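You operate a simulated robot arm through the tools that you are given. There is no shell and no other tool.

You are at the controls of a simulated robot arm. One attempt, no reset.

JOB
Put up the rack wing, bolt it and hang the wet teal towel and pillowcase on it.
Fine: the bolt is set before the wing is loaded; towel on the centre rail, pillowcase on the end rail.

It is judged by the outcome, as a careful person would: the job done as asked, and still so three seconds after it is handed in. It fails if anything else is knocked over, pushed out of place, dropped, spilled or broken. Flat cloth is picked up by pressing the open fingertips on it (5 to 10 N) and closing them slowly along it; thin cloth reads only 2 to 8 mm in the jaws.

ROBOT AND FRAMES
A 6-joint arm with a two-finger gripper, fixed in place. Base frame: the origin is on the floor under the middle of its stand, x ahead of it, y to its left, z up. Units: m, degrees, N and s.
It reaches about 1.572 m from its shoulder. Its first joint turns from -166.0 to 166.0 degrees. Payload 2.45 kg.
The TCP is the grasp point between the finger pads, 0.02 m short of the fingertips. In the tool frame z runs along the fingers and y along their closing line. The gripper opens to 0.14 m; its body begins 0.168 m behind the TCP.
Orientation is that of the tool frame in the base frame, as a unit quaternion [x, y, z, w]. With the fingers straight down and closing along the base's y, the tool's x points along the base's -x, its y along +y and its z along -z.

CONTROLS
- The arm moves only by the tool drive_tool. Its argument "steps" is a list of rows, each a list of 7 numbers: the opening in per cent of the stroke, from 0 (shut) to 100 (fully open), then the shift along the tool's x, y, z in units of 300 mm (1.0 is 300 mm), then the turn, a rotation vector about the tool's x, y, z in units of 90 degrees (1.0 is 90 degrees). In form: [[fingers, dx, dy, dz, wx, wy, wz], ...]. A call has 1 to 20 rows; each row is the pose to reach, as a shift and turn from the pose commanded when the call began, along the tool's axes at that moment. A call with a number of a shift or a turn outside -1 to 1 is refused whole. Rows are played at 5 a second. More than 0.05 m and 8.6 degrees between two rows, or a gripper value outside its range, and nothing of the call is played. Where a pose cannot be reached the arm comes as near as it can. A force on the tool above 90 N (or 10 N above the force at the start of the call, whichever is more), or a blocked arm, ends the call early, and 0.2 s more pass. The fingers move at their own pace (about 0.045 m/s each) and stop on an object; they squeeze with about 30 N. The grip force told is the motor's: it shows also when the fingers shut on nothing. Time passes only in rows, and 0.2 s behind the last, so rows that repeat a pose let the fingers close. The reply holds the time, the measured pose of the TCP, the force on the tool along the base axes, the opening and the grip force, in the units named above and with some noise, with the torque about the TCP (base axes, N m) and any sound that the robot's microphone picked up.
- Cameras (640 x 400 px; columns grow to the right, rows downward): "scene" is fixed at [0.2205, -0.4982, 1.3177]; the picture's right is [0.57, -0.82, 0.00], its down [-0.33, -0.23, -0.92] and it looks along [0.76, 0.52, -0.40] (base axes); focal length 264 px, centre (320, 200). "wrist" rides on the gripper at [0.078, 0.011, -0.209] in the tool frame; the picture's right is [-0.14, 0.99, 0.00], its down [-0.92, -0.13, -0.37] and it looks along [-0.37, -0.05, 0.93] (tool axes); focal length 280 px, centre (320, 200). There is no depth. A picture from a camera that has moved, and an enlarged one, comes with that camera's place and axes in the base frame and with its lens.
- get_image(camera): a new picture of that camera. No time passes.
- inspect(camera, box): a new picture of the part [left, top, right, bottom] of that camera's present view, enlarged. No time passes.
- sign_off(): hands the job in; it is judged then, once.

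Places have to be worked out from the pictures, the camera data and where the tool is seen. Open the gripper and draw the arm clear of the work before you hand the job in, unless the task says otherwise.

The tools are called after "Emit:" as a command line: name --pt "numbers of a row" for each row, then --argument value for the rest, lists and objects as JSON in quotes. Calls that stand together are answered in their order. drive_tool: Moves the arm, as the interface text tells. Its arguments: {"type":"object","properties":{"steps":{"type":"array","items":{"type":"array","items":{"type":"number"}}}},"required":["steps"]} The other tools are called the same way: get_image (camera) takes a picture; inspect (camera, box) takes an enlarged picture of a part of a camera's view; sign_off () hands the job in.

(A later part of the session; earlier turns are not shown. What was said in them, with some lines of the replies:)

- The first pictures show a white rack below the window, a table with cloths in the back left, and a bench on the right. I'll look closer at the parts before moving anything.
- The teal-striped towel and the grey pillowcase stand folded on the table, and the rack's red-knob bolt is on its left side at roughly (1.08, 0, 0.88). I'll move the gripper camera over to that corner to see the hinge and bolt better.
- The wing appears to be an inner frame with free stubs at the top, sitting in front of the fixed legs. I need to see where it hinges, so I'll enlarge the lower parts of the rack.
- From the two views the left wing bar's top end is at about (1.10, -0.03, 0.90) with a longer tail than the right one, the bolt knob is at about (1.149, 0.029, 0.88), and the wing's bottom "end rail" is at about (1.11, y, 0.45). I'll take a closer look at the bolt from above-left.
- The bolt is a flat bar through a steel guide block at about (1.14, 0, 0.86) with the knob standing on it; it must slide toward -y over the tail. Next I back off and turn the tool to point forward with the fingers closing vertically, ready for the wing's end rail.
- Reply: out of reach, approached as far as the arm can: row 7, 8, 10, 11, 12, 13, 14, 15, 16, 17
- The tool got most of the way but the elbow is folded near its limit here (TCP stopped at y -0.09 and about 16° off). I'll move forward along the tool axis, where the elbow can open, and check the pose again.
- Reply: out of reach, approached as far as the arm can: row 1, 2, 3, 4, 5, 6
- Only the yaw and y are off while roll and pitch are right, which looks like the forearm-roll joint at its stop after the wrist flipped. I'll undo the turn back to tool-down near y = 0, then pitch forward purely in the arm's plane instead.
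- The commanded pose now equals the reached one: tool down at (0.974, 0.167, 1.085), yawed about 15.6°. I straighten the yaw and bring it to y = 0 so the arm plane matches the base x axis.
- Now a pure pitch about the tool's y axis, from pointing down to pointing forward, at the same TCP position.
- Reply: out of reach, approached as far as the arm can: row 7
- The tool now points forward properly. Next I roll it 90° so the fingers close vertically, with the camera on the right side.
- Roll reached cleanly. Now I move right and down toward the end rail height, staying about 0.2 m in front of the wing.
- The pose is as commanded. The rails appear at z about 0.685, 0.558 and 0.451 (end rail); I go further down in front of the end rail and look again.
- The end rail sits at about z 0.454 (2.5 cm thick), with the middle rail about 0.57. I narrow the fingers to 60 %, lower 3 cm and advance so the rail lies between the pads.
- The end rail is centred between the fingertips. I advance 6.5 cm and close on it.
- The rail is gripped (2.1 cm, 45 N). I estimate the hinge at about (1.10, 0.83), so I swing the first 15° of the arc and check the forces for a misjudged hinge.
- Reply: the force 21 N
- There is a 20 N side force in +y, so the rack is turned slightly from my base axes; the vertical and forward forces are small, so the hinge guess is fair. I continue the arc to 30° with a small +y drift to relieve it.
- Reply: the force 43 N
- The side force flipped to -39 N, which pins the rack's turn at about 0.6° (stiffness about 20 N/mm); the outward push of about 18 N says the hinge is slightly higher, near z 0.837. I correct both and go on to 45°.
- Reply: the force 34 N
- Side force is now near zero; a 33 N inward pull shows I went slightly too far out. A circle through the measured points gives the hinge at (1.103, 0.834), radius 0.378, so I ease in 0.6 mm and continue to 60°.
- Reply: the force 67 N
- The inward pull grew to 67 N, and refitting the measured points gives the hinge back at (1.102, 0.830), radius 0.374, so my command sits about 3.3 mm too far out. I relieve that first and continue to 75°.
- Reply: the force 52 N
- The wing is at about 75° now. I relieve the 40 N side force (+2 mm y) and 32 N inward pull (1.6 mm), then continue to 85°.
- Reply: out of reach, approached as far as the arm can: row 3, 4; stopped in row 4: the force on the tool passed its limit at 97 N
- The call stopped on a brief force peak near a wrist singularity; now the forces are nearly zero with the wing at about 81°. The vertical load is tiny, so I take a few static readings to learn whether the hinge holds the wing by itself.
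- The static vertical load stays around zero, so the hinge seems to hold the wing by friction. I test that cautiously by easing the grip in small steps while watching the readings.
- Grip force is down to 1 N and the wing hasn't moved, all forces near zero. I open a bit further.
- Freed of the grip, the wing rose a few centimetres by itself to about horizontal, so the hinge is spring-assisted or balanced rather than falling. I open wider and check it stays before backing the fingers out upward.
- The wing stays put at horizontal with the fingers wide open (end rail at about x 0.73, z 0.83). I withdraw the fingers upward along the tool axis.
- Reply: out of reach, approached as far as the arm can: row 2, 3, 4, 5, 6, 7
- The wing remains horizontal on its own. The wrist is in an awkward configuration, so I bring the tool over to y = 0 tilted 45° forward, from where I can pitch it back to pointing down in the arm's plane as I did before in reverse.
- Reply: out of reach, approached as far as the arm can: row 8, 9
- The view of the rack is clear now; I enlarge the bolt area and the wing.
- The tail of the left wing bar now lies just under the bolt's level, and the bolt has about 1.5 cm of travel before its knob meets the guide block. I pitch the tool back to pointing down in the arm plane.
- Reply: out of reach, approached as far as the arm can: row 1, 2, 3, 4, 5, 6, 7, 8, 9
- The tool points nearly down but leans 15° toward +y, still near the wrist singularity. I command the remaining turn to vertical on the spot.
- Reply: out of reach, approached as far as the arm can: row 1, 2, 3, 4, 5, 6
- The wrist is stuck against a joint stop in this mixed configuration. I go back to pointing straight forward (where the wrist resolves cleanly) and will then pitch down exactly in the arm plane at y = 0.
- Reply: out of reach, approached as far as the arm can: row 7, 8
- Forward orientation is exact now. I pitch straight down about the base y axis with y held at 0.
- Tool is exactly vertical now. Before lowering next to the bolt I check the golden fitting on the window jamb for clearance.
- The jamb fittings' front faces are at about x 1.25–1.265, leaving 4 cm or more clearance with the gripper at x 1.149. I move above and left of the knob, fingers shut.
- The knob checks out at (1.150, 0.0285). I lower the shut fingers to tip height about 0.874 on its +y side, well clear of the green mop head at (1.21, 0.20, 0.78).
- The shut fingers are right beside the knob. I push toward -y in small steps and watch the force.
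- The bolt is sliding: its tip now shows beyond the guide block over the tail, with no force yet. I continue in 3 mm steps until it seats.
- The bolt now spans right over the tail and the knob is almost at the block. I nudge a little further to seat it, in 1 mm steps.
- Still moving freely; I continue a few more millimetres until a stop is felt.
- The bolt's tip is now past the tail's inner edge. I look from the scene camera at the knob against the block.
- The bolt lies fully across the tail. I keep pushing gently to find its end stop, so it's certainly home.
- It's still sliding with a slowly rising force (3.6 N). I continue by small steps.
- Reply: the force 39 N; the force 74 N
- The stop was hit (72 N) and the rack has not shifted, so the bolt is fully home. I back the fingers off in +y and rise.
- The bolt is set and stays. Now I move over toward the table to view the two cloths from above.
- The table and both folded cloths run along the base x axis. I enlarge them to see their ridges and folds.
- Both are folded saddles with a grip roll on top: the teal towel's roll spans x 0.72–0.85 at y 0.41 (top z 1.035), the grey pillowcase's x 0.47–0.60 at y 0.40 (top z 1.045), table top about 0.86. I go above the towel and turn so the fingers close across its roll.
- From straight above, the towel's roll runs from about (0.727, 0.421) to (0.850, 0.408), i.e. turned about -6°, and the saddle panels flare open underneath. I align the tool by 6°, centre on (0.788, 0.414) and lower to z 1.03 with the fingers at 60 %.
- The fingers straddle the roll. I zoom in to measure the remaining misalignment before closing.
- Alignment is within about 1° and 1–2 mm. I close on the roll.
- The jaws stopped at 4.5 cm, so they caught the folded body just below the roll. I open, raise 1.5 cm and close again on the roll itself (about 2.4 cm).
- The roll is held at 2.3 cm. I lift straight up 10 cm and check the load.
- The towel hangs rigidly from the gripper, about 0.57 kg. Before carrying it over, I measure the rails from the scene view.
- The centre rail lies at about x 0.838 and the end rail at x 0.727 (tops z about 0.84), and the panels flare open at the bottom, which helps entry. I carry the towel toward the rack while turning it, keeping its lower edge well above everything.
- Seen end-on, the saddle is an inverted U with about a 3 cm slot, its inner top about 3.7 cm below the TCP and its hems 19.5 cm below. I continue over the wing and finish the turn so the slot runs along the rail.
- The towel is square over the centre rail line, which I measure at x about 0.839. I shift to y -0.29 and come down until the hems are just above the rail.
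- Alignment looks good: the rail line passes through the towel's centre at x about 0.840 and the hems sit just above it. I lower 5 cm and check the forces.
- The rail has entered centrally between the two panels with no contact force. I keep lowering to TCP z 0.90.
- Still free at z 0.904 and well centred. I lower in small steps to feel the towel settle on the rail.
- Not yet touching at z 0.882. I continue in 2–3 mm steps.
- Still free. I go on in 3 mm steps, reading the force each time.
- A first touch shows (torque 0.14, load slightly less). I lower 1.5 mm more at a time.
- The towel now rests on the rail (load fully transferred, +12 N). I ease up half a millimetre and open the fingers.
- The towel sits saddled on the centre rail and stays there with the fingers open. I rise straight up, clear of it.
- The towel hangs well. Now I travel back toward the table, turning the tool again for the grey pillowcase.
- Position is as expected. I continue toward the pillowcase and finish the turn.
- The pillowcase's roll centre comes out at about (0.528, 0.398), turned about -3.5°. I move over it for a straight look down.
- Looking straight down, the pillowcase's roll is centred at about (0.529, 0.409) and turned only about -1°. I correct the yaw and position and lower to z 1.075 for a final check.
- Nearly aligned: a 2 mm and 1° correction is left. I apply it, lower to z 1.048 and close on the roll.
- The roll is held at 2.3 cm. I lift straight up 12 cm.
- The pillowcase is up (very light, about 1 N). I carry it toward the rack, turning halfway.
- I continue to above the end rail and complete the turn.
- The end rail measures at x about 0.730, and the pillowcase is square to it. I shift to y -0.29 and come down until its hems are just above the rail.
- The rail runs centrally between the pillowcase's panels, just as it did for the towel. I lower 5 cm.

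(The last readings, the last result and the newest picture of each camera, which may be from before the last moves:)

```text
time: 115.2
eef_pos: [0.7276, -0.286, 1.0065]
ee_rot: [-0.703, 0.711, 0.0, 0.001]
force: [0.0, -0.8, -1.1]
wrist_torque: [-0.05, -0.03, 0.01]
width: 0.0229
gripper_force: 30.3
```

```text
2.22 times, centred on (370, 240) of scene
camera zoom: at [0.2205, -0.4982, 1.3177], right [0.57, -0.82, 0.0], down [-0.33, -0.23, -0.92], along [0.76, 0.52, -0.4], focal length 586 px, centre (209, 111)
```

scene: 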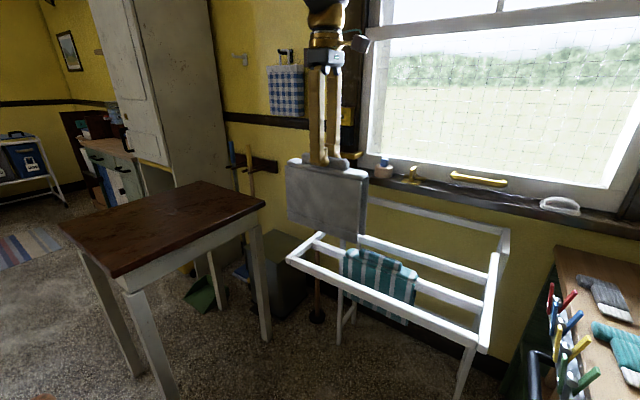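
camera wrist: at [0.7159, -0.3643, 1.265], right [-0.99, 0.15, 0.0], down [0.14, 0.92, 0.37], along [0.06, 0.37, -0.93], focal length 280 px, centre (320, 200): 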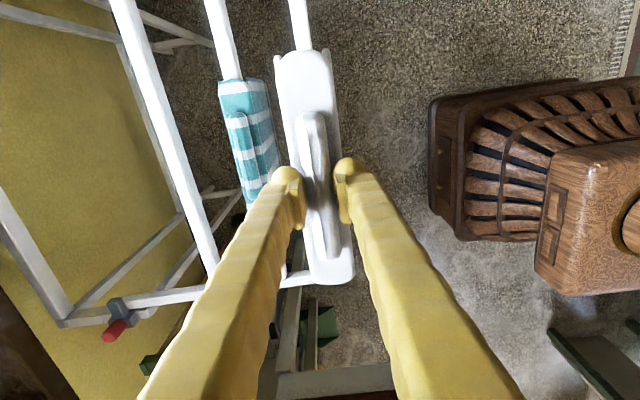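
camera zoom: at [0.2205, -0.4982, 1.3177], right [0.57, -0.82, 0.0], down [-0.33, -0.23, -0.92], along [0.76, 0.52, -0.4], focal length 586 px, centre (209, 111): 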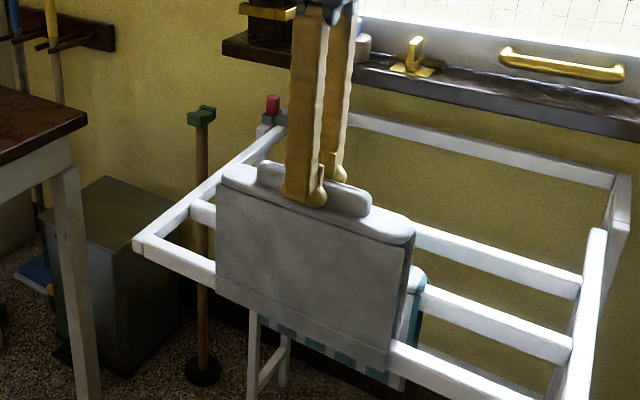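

The front panel has passed in front of the end rail, no contact force. I lower to z 0.905.

Emit:
drive_tool --pt "0 0 0 0.07 0 0 0" --pt "0 0 0 0.14 0 0 0" --pt "0 0 0 0.21 0 0 0" --pt "0 0 0 0.28 0 0 0" --pt "0 0 0 0.33 0 0 0" --pt "0 0 0 0.33 0 0 0"

Emit:
inspect --camera "wrist" --box '[200, 0, 440, 120]'

```text
time: 116.5
eef_pos: [0.7301, -0.2873, 0.9082]
ee_rot: [-0.704, 0.711, 0.0, 0.0]
force: [-0.2, -0.2, -1.1]
wrist_torque: [0.0, -0.01, 0.01]
width: 0.0228
gripper_force: 30.0
```

```text
2.67 times, centred on (320, 60) of wrist
camera zoom: at [0.7166, -0.3649, 1.118], right [-0.99, 0.15, 0.0], down [0.14, 0.92, 0.37], along [0.06, 0.37, -0.93], focal length 748 px, centre (320, 573)
```

zoom: 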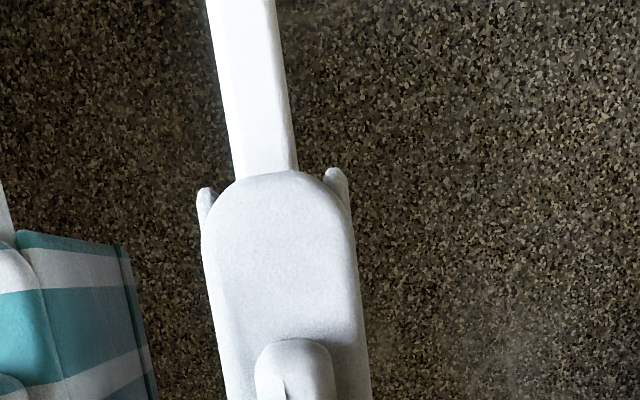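

Centred and free. I lower to about 0.880, then in 3 mm steps.

Emit:
drive_tool --pt "0 0 0 0.03 0 0 0" --pt "0 0 0 0.06 0 0 0" --pt "0 0 0 0.09 0 0 0" --pt "0 0 0 0.09 0 0 0"

Emit:
drive_tool --pt "0 0 0 0.01 0 0 0" --pt "0 0 0 0.01 0 0 0"

Emit:
drive_tool --pt "0 0 0 0.01 0 0 0" --pt "0 0 0 0.01 0 0 0"

```text
time: 117.5
eef_pos: [0.7292, -0.288, 0.8818]
ee_rot: [-0.703, 0.711, 0.0, 0.002]
force: [-0.4, -0.4, -1.2]
wrist_torque: [0.03, 0.03, 0.02]
width: 0.0227
gripper_force: 29.5
```

```text
time: 118.2
eef_pos: [0.7285, -0.2876, 0.8773]
ee_rot: [-0.704, 0.71, 0.0, 0.001]
force: [0.0, -0.4, -2.1]
wrist_torque: [0.04, -0.01, -0.02]
width: 0.023
gripper_force: 30.5
```

```text
time: 118.8
eef_pos: [0.7279, -0.2877, 0.8756]
ee_rot: [-0.704, 0.711, -0.001, 0.001]
force: [0.9, 0.1, -1.3]
wrist_torque: [-0.01, -0.03, 0.02]
width: 0.0228
gripper_force: 30.0
```

No contact yet at 0.8756; I continue with 2 mm steps.

Emit:
drive_tool --pt "0 0 0 0.007 0 0 0" --pt "0 0 0 0.007 0 0 0"

Emit:
drive_tool --pt "0 0 0 0.007 0 0 0" --pt "0 0 0 0.007 0 0 0"

Emit:
drive_tool --pt "0 0 0 0.006 0 0 0" --pt "0 0 0 0.006 0 0 0"

```text
time: 119.3
eef_pos: [0.7299, -0.2872, 0.8736]
ee_rot: [-0.704, 0.711, 0.0, 0.001]
force: [-0.6, -0.3, -1.6]
wrist_torque: [-0.01, 0.0, 0.03]
width: 0.0227
gripper_force: 30.2
```

```text
time: 120.0
eef_pos: [0.7292, -0.2886, 0.8704]
ee_rot: [-0.703, 0.711, -0.001, 0.001]
force: [-0.7, -0.3, -1.7]
wrist_torque: [-0.02, -0.02, 0.01]
width: 0.0228
gripper_force: 30.1
```

```text
time: 120.5
eef_pos: [0.7301, -0.2875, 0.8678]
ee_rot: [-0.704, 0.71, 0.0, 0.001]
force: [-0.4, -0.1, -1.6]
wrist_torque: [0.02, 0.0, 0.03]
width: 0.0229
gripper_force: 30.7
```

Still free at 0.868; I continue and check the view.

Emit:
drive_tool --pt "0 0 0 0.006 0 0 0" --pt "0 0 0 0.006 0 0 0"

Emit:
inspect --camera "scene" --box '[310, 210, 430, 330]'

```text
time: 121.2
eef_pos: [0.7295, -0.2864, 0.867]
ee_rot: [-0.704, 0.711, -0.001, 0.0]
force: [-0.2, -1.9, 3.8]
wrist_torque: [0.14, -0.05, 0.02]
width: 0.0226
gripper_force: 29.6
```

```text
3.33 times, centred on (370, 270) of scene
camera zoom: at [0.2205, -0.4982, 1.3177], right [0.57, -0.82, 0.0], down [-0.33, -0.23, -0.92], along [0.76, 0.52, -0.4], focal length 879 px, centre (153, -33)
```

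zoom: 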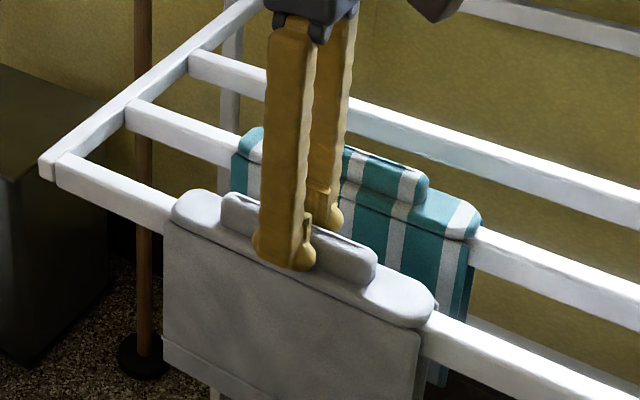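

The pillowcase now rests on the end rail (+3.8 N). I press a hair further to seat it and open the fingers.

Emit:
drive_tool --pt "0 0 0 0.002 0 0 0" --pt "0 0 0 0.001 0 0 0" --pt "18 0 0 0.001 0 0 0" --pt "24 0 0 0.001 0 0 0" --pt "32 0 0 0.001 0 0 0" --pt "40 0 0 0.001 0 0 0" --pt "40 0 0 0.001 0 0 0"

Emit:
inspect --camera "scene" --box '[290, 180, 450, 350]'

Emit:
get_image --camera "wrist"

```text
time: 122.8
eef_pos: [0.7302, -0.2868, 0.8664]
ee_rot: [-0.704, 0.71, -0.001, 0.001]
force: [-0.9, 0.3, 0.4]
wrist_torque: [-0.02, 0.01, -0.03]
width: 0.056
gripper_force: 0.1
```

```text
2.35 times, centred on (370, 265) of scene
camera zoom: at [0.2205, -0.4982, 1.3177], right [0.57, -0.82, 0.0], down [-0.33, -0.23, -0.92], along [0.76, 0.52, -0.4], focal length 621 px, centre (202, 47)
```

zoom: 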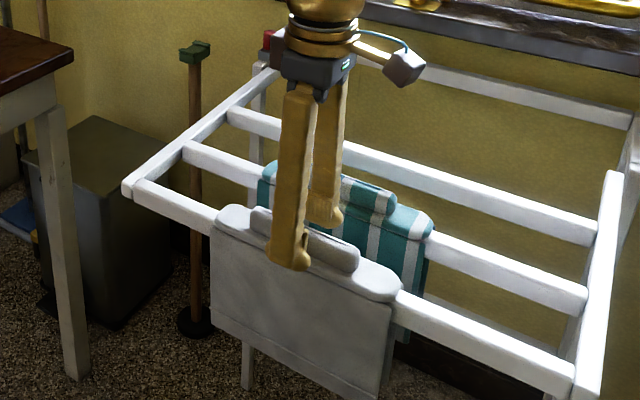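

```text
taken
camera wrist: at [0.7167, -0.3647, 1.0764], right [-0.99, 0.15, 0.0], down [0.14, 0.92, 0.37], along [0.06, 0.37, -0.93], focal length 280 px, centre (320, 200)
```

wrist: 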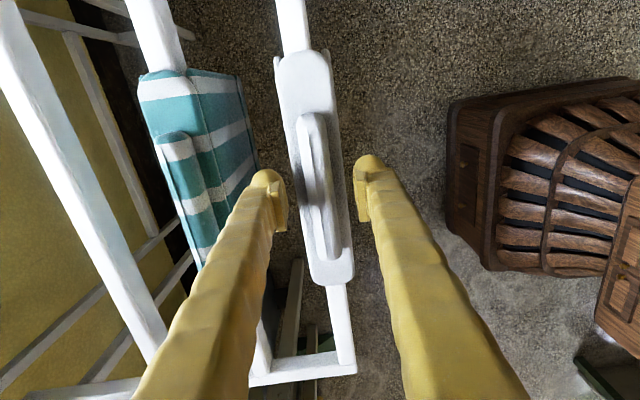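

The pillowcase sits on the end rail with the fingers open and clear of the towel. I rise straight up.

Emit:
drive_tool --pt "40 0 0 -0.05 0 0 0" --pt "40 0 0 -0.13 0 0 0" --pt "40 0 0 -0.25 0 0 0" --pt "40 0 0 -0.4 0 0 0" --pt "40 0 0 -0.55 0 0 0" --pt "40 0 0 -0.7 0 0 0" --pt "40 0 0 -0.85 0 0 0" --pt "40 0 0 -1.0 0 0 0" --pt "40 0 0 -1.0 0 0 0"

Emit:
get_image --camera "scene"

Emit:
get_image --camera "wrist"

```text
time: 124.8
eef_pos: [0.7283, -0.2864, 1.1685]
ee_rot: [-0.703, 0.711, 0.0, 0.001]
force: [-0.1, -0.2, -0.9]
wrist_torque: [-0.01, -0.04, -0.02]
width: 0.056
gripper_force: 0.1
```

```text
taken
```

scene: 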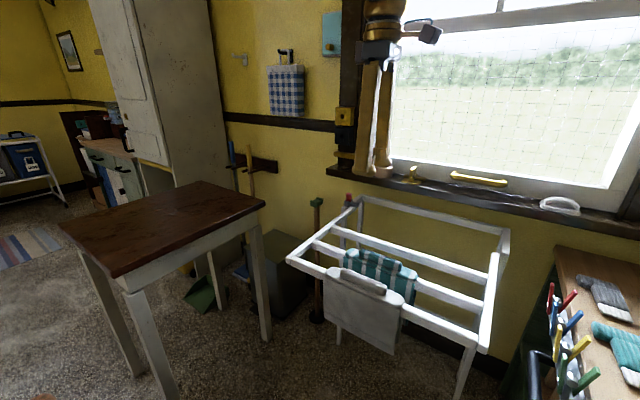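

```text
taken
camera wrist: at [0.716, -0.364, 1.3786], right [-0.99, 0.15, 0.0], down [0.14, 0.92, 0.37], along [0.06, 0.37, -0.93], focal length 280 px, centre (320, 200)
```

wrist: 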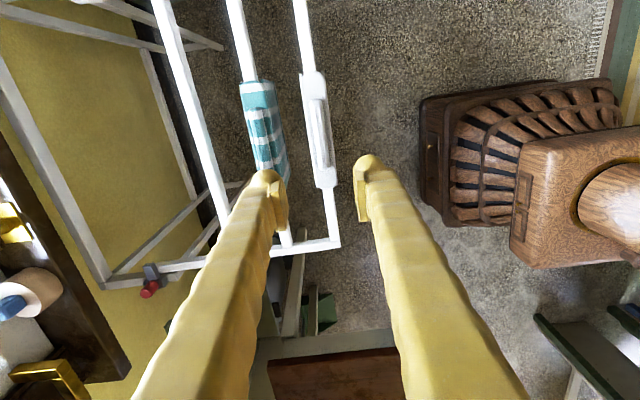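

Both pieces hang on their rails. I check the bolt and the hang in close-up, and draw the arm up and away with the gripper open.

Emit:
drive_tool --pt "60 -0.05 0.05 -0.08 0 0 0" --pt "80 -0.15 0.1 -0.16 0 0 0" --pt "100 -0.28 0.15 -0.24 0 0 0" --pt "100 -0.42 0.2 -0.3 0 0 0" --pt "100 -0.56 0.25 -0.34 0 0 0" --pt "100 -0.7 0.3 -0.36 0 0 0" --pt "100 -0.84 0.35 -0.36 0 0 0" --pt "100 -0.96 0.4 -0.36 0 0 0" --pt "100 -0.96 0.4 -0.36 0 0 0"

Emit:
inspect --camera "scene" --box '[280, 180, 520, 360]'

Emit:
inspect --camera "scene" --box '[320, 170, 380, 230]'

Emit:
get_image --camera "scene"

```text
time: 126.8
eef_pos: [0.6118, 0.0034, 1.2805]
ee_rot: [-0.704, 0.711, -0.001, 0.001]
force: [-0.1, 0.7, -0.8]
wrist_torque: [0.04, 0.0, -0.03]
width: 0.1399
gripper_force: 0.1
```

```text
2.22 times, centred on (400, 270) of scene
camera zoom: at [0.2205, -0.4982, 1.3177], right [0.57, -0.82, 0.0], down [-0.33, -0.23, -0.92], along [0.76, 0.52, -0.4], focal length 586 px, centre (142, 44)
```

zoom: 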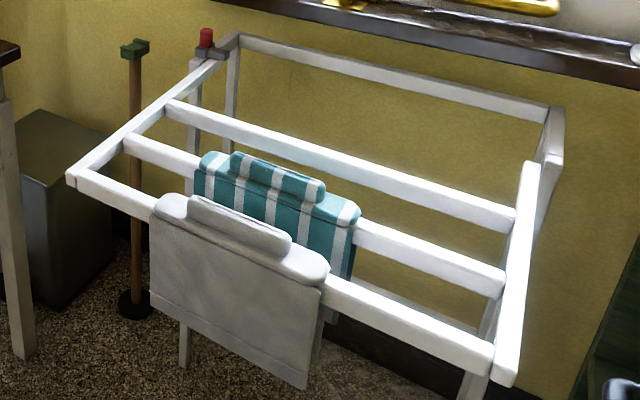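

```text
6.67 times, centred on (350, 200) of scene
camera zoom: at [0.2205, -0.4982, 1.3177], right [0.57, -0.82, 0.0], down [-0.33, -0.23, -0.92], along [0.76, 0.52, -0.4], focal length 1759 px, centre (120, 200)
```

zoom: 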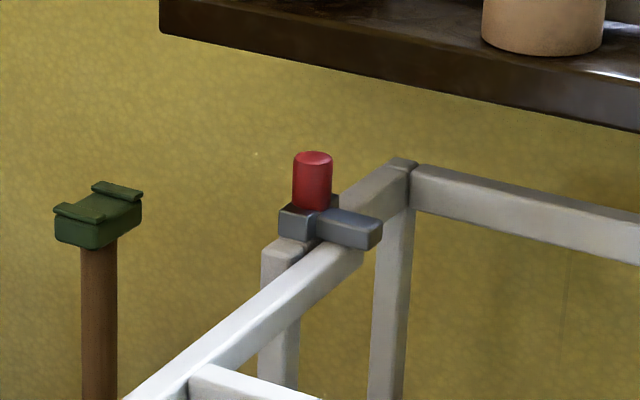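

```text
taken
```

scene: 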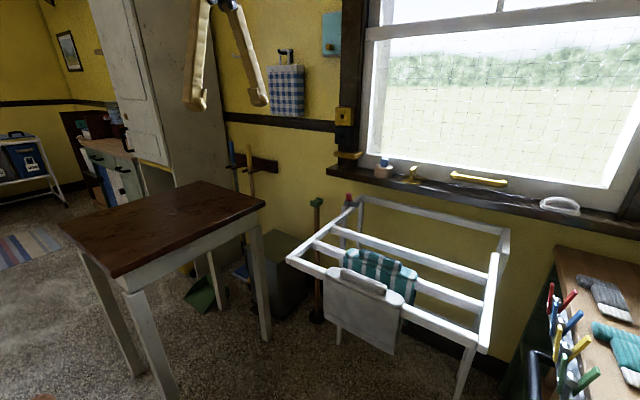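

The wing is level and the bolt fully across its tail. The teal towel hangs on the centre rail, the pillowcase on the end rail, and nothing else has moved. The arm is clear with the gripper open, so I hand the job in.

Emit:
sign_off

```text
The job is handed in.
```

The rack wing is up and bolted. The teal towel is on its centre rail and the pillowcase on its end rail.

- **Wing:** I swung it up by the end rail to about 81°. When I let go it rose the last few degrees by itself and has stayed level since.
- **Bolt:** I pushed it home until it hit its stop, before anything was hung. That push peaked at about 73 N, and the rack did not visibly move.
- **Pillowcase:** I took the grey folded cloth next to the towel to be the pillowcase. It lifted at only about 1 N, against about 5.5 N for the towel.

In the last pictures both cloths hung steadily and nothing else looked disturbed. The arm was clear with the gripper open when I handed the job in.
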